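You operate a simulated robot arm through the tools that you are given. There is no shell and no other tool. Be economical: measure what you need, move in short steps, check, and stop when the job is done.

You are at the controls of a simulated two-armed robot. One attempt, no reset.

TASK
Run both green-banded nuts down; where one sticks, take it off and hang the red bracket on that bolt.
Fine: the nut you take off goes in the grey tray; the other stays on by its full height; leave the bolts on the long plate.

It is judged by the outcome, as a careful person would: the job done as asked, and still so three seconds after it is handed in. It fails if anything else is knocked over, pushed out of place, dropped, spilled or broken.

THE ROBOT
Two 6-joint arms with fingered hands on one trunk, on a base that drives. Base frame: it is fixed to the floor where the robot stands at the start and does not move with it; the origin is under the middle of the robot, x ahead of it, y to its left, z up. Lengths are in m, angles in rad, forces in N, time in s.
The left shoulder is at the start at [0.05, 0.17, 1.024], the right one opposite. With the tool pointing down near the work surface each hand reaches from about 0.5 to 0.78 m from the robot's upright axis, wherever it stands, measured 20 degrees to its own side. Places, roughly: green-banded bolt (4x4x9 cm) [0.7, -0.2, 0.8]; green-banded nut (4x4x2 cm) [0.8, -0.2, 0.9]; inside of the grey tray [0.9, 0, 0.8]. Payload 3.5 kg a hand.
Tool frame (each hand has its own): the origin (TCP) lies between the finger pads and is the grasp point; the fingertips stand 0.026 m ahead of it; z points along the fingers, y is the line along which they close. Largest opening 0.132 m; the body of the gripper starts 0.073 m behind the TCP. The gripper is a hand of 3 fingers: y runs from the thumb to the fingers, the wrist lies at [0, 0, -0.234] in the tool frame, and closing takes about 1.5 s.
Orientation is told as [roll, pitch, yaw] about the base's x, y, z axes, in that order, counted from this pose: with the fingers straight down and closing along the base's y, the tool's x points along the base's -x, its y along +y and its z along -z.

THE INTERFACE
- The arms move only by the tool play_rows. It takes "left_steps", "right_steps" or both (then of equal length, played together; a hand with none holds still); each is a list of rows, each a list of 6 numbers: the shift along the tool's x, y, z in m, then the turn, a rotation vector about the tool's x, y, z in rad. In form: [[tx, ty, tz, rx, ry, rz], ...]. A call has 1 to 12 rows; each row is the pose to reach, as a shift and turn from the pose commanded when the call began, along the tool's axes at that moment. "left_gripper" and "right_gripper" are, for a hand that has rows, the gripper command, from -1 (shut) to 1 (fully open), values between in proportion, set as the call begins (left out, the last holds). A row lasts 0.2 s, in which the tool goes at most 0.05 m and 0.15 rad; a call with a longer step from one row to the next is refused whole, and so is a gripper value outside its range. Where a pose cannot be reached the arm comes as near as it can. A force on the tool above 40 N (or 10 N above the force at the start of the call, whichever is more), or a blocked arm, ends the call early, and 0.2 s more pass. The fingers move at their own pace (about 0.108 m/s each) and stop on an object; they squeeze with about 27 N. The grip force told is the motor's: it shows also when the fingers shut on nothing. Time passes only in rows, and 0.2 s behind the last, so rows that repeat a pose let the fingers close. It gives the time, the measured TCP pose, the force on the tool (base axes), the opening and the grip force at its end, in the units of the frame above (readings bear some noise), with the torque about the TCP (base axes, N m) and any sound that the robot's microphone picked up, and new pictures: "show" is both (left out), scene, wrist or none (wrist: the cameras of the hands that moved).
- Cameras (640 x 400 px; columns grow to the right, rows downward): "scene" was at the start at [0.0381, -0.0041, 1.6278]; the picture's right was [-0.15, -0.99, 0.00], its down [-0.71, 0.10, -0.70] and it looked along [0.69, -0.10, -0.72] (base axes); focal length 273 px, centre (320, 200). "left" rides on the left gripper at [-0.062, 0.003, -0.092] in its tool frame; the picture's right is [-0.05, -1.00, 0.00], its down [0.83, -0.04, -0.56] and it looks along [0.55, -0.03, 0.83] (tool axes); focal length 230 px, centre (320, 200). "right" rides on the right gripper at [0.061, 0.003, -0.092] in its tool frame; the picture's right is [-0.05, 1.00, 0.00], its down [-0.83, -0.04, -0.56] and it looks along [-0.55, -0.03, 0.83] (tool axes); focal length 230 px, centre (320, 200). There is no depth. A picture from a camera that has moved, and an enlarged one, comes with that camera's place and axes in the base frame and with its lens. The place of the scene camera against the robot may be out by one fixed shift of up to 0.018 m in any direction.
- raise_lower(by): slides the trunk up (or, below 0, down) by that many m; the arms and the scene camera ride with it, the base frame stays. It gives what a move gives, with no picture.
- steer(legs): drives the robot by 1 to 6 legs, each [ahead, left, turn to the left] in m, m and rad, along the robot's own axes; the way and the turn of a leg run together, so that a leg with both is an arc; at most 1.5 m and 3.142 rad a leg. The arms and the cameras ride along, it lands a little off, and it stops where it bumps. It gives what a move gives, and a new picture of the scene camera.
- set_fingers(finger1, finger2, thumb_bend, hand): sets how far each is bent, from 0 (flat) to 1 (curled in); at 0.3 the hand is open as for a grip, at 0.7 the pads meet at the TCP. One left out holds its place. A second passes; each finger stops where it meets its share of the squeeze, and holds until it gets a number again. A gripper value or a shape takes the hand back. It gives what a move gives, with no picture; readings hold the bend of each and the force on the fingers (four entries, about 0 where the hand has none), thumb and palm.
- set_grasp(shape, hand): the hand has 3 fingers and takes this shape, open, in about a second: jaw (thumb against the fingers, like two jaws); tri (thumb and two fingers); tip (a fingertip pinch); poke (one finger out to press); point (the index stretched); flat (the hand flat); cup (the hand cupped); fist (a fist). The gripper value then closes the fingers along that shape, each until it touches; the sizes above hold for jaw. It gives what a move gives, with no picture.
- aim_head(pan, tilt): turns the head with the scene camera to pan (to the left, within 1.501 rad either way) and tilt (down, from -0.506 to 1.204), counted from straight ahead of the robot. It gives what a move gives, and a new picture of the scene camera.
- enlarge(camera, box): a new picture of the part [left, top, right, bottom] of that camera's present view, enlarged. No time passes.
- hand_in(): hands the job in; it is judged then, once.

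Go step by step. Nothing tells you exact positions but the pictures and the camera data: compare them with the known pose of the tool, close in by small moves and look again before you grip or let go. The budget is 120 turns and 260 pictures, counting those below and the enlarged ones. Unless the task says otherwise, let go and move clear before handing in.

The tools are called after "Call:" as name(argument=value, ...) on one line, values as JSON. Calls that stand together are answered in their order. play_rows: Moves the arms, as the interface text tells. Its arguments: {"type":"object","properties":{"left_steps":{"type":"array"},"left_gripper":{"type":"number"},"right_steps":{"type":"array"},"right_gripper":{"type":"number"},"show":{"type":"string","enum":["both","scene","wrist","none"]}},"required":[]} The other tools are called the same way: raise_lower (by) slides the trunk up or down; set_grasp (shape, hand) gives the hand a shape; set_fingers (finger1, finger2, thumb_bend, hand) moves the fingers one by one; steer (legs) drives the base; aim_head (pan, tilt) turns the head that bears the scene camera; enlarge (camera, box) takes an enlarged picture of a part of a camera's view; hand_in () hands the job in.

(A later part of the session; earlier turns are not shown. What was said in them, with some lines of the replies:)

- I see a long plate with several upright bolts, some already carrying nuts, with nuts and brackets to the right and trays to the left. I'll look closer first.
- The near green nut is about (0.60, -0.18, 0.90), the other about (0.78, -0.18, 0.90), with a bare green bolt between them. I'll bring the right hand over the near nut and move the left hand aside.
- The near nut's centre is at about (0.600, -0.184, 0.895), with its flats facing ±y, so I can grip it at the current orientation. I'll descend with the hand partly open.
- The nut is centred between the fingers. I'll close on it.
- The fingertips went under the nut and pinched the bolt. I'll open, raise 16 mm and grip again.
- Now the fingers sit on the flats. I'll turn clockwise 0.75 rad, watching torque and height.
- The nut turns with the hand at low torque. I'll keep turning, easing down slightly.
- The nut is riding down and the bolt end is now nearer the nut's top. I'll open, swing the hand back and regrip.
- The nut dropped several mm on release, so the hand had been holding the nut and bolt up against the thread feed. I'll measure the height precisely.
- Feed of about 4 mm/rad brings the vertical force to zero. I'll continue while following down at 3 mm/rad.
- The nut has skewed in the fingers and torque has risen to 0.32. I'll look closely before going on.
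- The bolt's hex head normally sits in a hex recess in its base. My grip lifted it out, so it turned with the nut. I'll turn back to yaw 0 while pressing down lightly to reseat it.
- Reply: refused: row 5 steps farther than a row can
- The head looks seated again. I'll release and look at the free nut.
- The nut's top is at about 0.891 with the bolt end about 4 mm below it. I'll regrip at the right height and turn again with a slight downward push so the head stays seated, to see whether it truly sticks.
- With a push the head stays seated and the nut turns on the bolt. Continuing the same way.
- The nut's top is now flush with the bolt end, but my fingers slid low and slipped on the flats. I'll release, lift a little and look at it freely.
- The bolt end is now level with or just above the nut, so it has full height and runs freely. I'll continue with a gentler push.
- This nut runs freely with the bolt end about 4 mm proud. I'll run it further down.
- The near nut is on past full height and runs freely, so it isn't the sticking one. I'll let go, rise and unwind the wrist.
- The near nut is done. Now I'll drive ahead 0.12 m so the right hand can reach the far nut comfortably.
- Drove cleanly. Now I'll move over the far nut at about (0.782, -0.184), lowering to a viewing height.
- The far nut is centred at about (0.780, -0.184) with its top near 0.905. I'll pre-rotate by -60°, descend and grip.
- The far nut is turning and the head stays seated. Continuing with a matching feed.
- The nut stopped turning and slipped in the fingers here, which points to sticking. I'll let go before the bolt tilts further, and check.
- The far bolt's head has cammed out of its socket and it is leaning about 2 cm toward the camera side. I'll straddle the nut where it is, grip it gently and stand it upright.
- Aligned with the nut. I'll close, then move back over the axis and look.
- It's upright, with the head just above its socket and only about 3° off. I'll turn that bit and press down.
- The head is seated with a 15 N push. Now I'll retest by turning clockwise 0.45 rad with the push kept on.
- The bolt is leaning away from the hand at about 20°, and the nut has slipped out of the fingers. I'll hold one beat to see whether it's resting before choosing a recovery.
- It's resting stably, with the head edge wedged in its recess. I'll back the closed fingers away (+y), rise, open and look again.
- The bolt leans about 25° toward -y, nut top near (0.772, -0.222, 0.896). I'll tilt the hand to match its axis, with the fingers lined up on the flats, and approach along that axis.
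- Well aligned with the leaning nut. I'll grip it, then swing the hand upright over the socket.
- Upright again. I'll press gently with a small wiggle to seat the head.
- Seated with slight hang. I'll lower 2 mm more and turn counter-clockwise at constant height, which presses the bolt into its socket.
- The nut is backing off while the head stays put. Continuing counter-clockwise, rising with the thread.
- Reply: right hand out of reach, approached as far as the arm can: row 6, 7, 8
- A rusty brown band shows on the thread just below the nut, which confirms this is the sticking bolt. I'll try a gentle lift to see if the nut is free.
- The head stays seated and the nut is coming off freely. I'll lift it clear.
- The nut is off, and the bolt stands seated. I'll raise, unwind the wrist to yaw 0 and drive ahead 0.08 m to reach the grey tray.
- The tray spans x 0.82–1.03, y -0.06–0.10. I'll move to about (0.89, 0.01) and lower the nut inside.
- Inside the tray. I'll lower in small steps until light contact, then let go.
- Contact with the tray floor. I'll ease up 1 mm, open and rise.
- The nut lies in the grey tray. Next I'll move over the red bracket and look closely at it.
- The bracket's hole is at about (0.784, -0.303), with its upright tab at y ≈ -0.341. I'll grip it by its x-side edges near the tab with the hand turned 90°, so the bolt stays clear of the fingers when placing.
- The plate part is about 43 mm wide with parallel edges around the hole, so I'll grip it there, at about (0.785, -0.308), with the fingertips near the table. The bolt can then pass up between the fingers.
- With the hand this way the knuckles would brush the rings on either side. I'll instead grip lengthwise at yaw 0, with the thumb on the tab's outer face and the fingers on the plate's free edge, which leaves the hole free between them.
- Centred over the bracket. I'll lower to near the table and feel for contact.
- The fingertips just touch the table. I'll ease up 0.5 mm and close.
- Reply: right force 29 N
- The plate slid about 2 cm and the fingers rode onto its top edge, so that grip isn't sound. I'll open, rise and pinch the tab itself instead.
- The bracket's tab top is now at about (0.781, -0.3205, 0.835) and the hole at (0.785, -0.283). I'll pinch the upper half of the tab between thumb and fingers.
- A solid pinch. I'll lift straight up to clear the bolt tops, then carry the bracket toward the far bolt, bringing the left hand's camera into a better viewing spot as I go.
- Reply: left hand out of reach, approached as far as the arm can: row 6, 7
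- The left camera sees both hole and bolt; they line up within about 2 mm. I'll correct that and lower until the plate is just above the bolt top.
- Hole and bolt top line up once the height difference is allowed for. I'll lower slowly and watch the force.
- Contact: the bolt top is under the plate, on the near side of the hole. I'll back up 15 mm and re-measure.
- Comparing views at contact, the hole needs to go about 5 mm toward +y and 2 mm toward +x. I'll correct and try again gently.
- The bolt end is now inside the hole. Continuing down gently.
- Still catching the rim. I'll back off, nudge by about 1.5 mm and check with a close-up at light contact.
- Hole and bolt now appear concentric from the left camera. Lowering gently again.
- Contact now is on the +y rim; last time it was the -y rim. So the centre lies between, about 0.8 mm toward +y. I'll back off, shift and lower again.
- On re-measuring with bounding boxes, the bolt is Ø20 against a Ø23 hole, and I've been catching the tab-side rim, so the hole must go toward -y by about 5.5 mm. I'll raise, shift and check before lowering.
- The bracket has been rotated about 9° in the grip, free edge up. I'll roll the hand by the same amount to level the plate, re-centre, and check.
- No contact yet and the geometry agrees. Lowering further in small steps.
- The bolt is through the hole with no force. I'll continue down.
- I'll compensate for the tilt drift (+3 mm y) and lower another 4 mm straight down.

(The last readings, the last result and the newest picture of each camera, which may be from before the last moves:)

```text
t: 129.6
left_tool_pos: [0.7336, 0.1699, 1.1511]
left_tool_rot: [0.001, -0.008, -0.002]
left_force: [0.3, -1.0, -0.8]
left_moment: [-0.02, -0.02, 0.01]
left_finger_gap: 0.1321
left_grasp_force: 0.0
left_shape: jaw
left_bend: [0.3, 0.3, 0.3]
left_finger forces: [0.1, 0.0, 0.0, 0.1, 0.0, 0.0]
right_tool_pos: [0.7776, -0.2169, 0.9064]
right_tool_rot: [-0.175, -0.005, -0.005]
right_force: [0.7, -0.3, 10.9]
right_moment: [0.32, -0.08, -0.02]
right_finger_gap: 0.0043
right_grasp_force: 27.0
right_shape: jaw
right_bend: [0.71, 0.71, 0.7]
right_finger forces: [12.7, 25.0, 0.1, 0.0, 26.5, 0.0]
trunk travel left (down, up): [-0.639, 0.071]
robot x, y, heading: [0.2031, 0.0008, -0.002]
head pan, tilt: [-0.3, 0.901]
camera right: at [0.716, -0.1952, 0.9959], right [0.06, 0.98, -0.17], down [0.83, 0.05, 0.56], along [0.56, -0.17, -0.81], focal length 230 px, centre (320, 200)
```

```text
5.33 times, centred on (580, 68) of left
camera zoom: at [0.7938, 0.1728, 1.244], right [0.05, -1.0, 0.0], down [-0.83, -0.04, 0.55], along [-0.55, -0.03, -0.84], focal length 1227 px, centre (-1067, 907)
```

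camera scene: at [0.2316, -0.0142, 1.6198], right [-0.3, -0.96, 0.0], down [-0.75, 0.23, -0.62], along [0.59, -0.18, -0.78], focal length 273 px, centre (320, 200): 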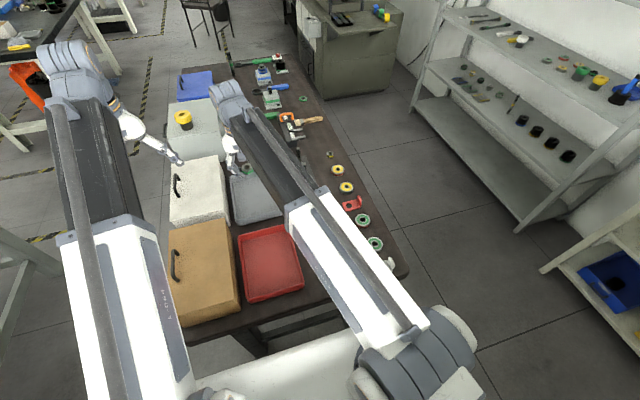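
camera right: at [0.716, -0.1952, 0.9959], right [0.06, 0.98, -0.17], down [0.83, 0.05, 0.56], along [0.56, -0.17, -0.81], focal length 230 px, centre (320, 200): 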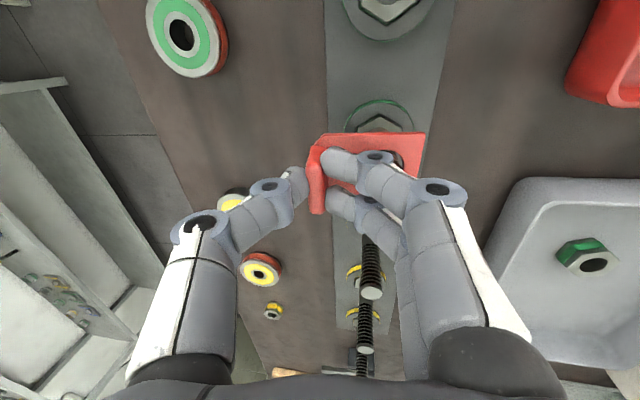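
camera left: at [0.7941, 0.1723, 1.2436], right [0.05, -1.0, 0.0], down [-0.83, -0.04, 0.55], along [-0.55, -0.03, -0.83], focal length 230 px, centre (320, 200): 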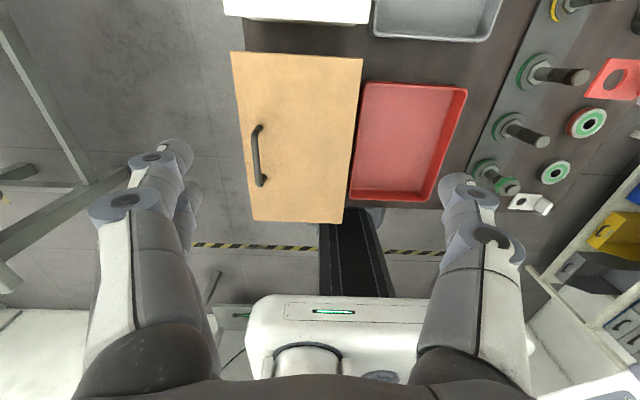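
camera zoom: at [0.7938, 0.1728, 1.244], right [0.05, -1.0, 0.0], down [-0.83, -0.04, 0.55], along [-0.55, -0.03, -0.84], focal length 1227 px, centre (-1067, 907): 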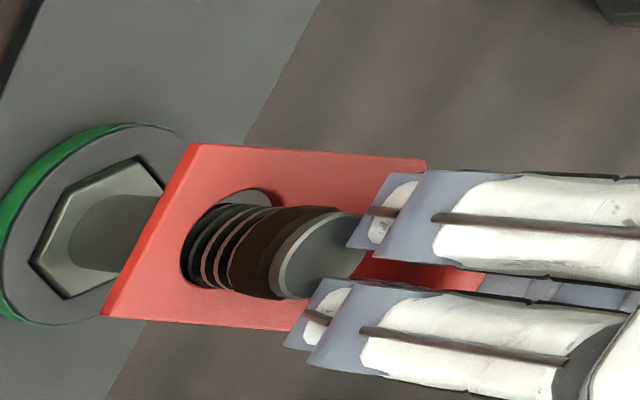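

The fingers have just reached the bolt top. I'll back off 3 mm, then open only the thumb so the bracket slides down the bolt without the fingers pushing it.

Call:
play_rows(right_steps=[[0, -0.0015, -0.002, 0, 0, 0], [0, -0.002, -0.003, 0, 0, 0]], show="none")

Call:
set_fingers(hand="right", thumb_bend=0.55)

Call:
enlarge(camera="left", box=[510, 10, 640, 110])

```text
t: 130.2
left_tool_pos: [0.7346, 0.1692, 1.1494]
left_tool_rot: [0.001, -0.006, 0.0]
left_force: [0.0, -0.4, 0.2]
left_moment: [-0.01, 0.01, 0.01]
left_finger_gap: 0.1319
left_grasp_force: 0.1
left_shape: jaw
left_bend: [0.3, 0.3, 0.3]
left_finger forces: [0.1, 0.0, 0.1, 0.0, 0.1, 0.1]
right_tool_pos: [0.7781, -0.2176, 0.9075]
right_tool_rot: [-0.169, -0.001, -0.008]
right_force: [-0.3, 0.2, -0.4]
right_moment: [0.02, -0.01, 0.01]
right_finger_gap: 0.0045
right_grasp_force: 26.8
right_shape: jaw
right_bend: [0.71, 0.71, 0.7]
right_finger forces: [12.6, 12.6, 0.0, 0.1, 25.3, 0.0]
trunk travel left (down, up): [-0.639, 0.071]
robot x, y, heading: [0.2003, 0.0045, -0.0]
head pan, tilt: [-0.3, 0.901]
```

```text
t: 131.2
left_tool_pos: [0.7343, 0.1696, 1.1509]
left_tool_rot: [0.001, -0.003, 0.0]
left_force: [-0.1, -0.3, 0.1]
left_moment: [0.03, -0.02, 0.01]
left_finger_gap: 0.132
left_grasp_force: 0.0
left_shape: jaw
left_bend: [0.3, 0.3, 0.3]
left_finger forces: [0.1, 0.1, 0.1, 0.1, 0.0, 0.0]
right_tool_pos: [0.7775, -0.2175, 0.9074]
right_tool_rot: [-0.169, -0.001, -0.007]
right_force: [0.0, -0.4, 0.0]
right_moment: [-0.02, 0.03, -0.02]
right_finger_gap: 0.0145
right_grasp_force: 0.1
right_shape: fingers
right_bend: [0.75, 0.75, 0.55]
right_finger forces: [0.1, 0.0, 0.0, 0.1, 0.1, 0.1]
trunk travel left (down, up): [-0.639, 0.071]
robot x, y, heading: [0.1947, -0.0005, -0.002]
head pan, tilt: [-0.3, 0.901]
```

```text
4.00 times, centred on (575, 60) of left
camera zoom: at [0.7943, 0.1726, 1.2435], right [0.05, -1.0, 0.0], down [-0.83, -0.04, 0.55], along [-0.55, -0.03, -0.83], focal length 920 px, centre (-700, 760)
```

zoom: 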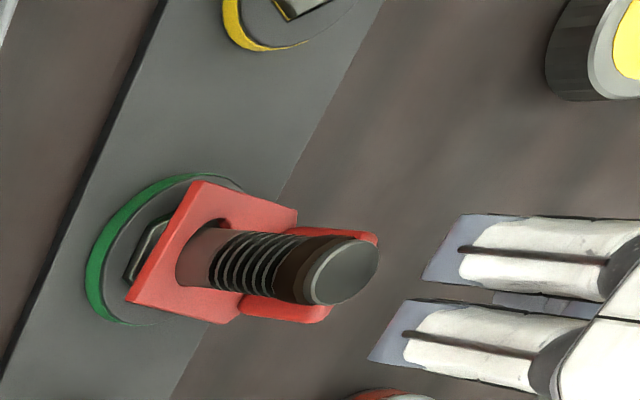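

The bracket has slid down and rests on the bolt head. I'll raise the hand straight up and clear.

Call:
play_rows(right_steps=[[0, -0.004, -0.01, 0, 0, 0], [0, -0.01, -0.03, 0, 0, 0], [0, -0.016, -0.06, 0, 0, 0], [0, -0.022, -0.1, 0, 0, 0], [0, -0.06, -0.13, -0.08, 0, 0], [0, -0.1, -0.15, -0.169, 0, 0], [0.03, -0.13, -0.16, -0.169, 0, 0]], show="wrist")

Call:
enlarge(camera="left", box=[440, 0, 640, 180])

Call:
aim_head(pan=-0.2, tilt=0.95)

```text
t: 132.8
left_tool_pos: [0.7336, 0.1687, 1.1507]
left_tool_rot: [0.0, -0.005, 0.0]
left_force: [1.0, -0.1, -0.3]
left_moment: [0.01, 0.0, -0.01]
left_finger_gap: 0.1322
left_grasp_force: 0.2
left_shape: jaw
left_bend: [0.3, 0.3, 0.3]
left_finger forces: [0.1, 0.0, 0.0, 0.0, 0.1, 0.0]
right_tool_pos: [0.7466, -0.3213, 1.0872]
right_tool_rot: [0.001, -0.001, -0.007]
right_force: [0.0, 0.7, -0.5]
right_moment: [0.0, 0.0, 0.02]
right_finger_gap: 0.0146
right_grasp_force: 0.1
right_shape: fingers
right_bend: [0.75, 0.75, 0.55]
right_finger forces: [0.0, 0.0, 0.0, 0.0, 0.0, 0.1]
trunk travel left (down, up): [-0.639, 0.071]
robot x, y, heading: [0.2038, 0.0014, -0.004]
head pan, tilt: [-0.3, 0.901]
camera right: at [0.6843, -0.3176, 1.1788], right [0.06, 1.0, 0.0], down [0.83, -0.05, 0.56], along [0.56, -0.03, -0.83], focal length 230 px, centre (320, 200)
```

right: 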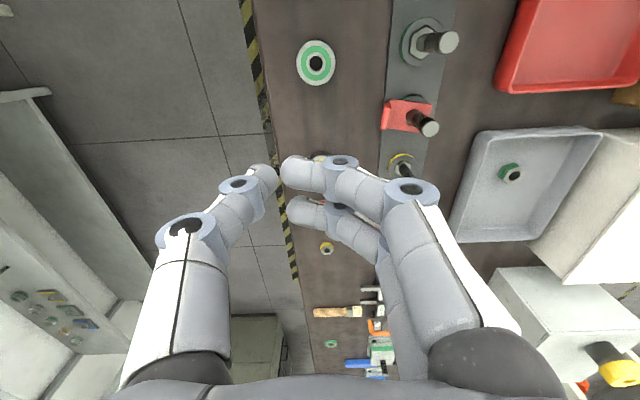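

```text
2.22 times, centred on (540, 90) of left
camera zoom: at [0.794, 0.1727, 1.2437], right [0.05, -1.0, 0.0], down [-0.83, -0.04, 0.55], along [-0.55, -0.03, -0.83], focal length 511 px, centre (-169, 444)
```

zoom: 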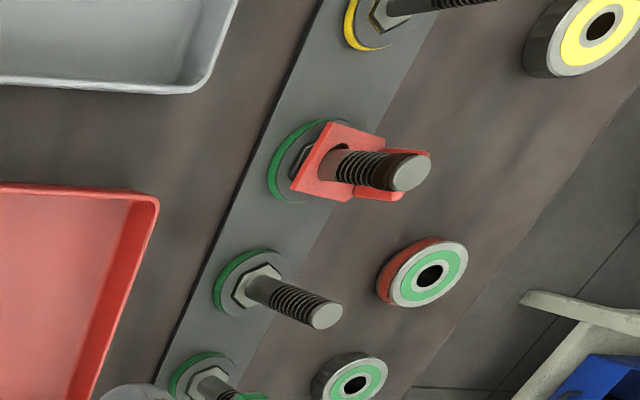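

```text
t: 133.5
left_tool_pos: [0.7345, 0.1684, 1.1494]
left_tool_rot: [0.0, -0.004, 0.0]
left_force: [0.1, 0.1, 0.4]
left_moment: [-0.02, 0.02, 0.04]
left_finger_gap: 0.1317
left_grasp_force: 0.0
left_shape: jaw
left_bend: [0.3, 0.3, 0.3]
left_finger forces: [0.1, 0.1, 0.1, 0.0, 0.0, 0.0]
right_tool_pos: [0.7472, -0.3216, 1.0857]
right_tool_rot: [-0.002, -0.002, -0.007]
right_force: [-0.1, -0.4, 0.5]
right_moment: [-0.02, -0.01, -0.05]
right_finger_gap: 0.0145
right_grasp_force: 0.0
right_shape: fingers
right_bend: [0.75, 0.75, 0.55]
right_finger forces: [0.0, 0.0, 0.1, 0.0, 0.0, 0.0]
trunk travel left (down, up): [-0.639, 0.071]
robot x, y, heading: [0.2, -0.0011, 0.002]
head pan, tilt: [-0.201, 0.949]
camera scene: at [0.2305, -0.0067, 1.6162], right [-0.2, -0.98, 0.0], down [-0.8, 0.16, -0.58], along [0.57, -0.12, -0.81], focal length 273 px, centre (320, 200)
```

scene: 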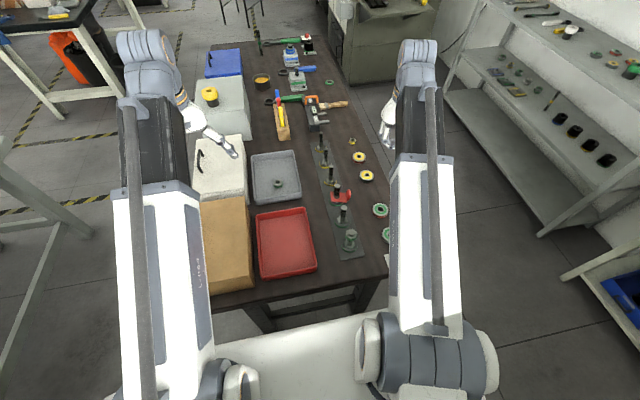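

Call:
enlarge(camera="scene", box=[300, 130, 410, 265])

```text
2.96 times, centred on (355, 198) of scene
camera zoom: at [0.2305, -0.0067, 1.6162], right [-0.2, -0.98, 0.0], down [-0.8, 0.16, -0.58], along [0.57, -0.12, -0.81], focal length 810 px, centre (216, 207)
```

zoom: 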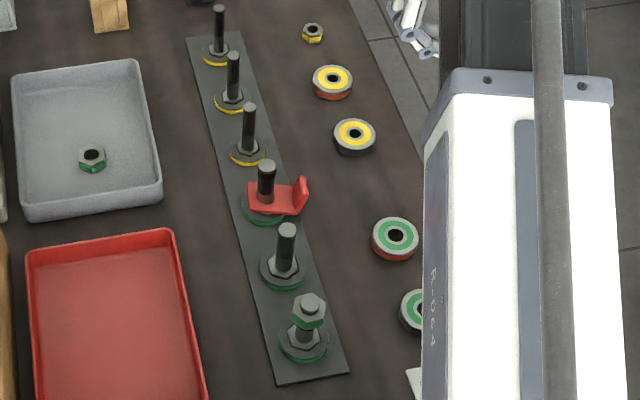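

The near nut is on past its full height, the sticking nut is in the grey tray, the red bracket hangs on that bolt, and all the bolts are still on the plate. Both hands are clear, so I'll hand in.

Call:
hand_in()

```text
The job is handed in.
```

I ran both green-banded nuts. The far one stuck on a rusty stretch of thread, so I took it off, put it in the grey tray and hung the red bracket on its bolt. The near nut is on past its full height, with about 8 mm of bolt showing above it, but I did not run it right down to the end of the thread.

While I was working the stuck nut, the far bolt came out of its socket twice and leaned over. I stood it back up each time, and it was seated on the plate at the end. I dropped the bracket the last 3 cm or so down the bolt, because the fingers could not follow it any lower.
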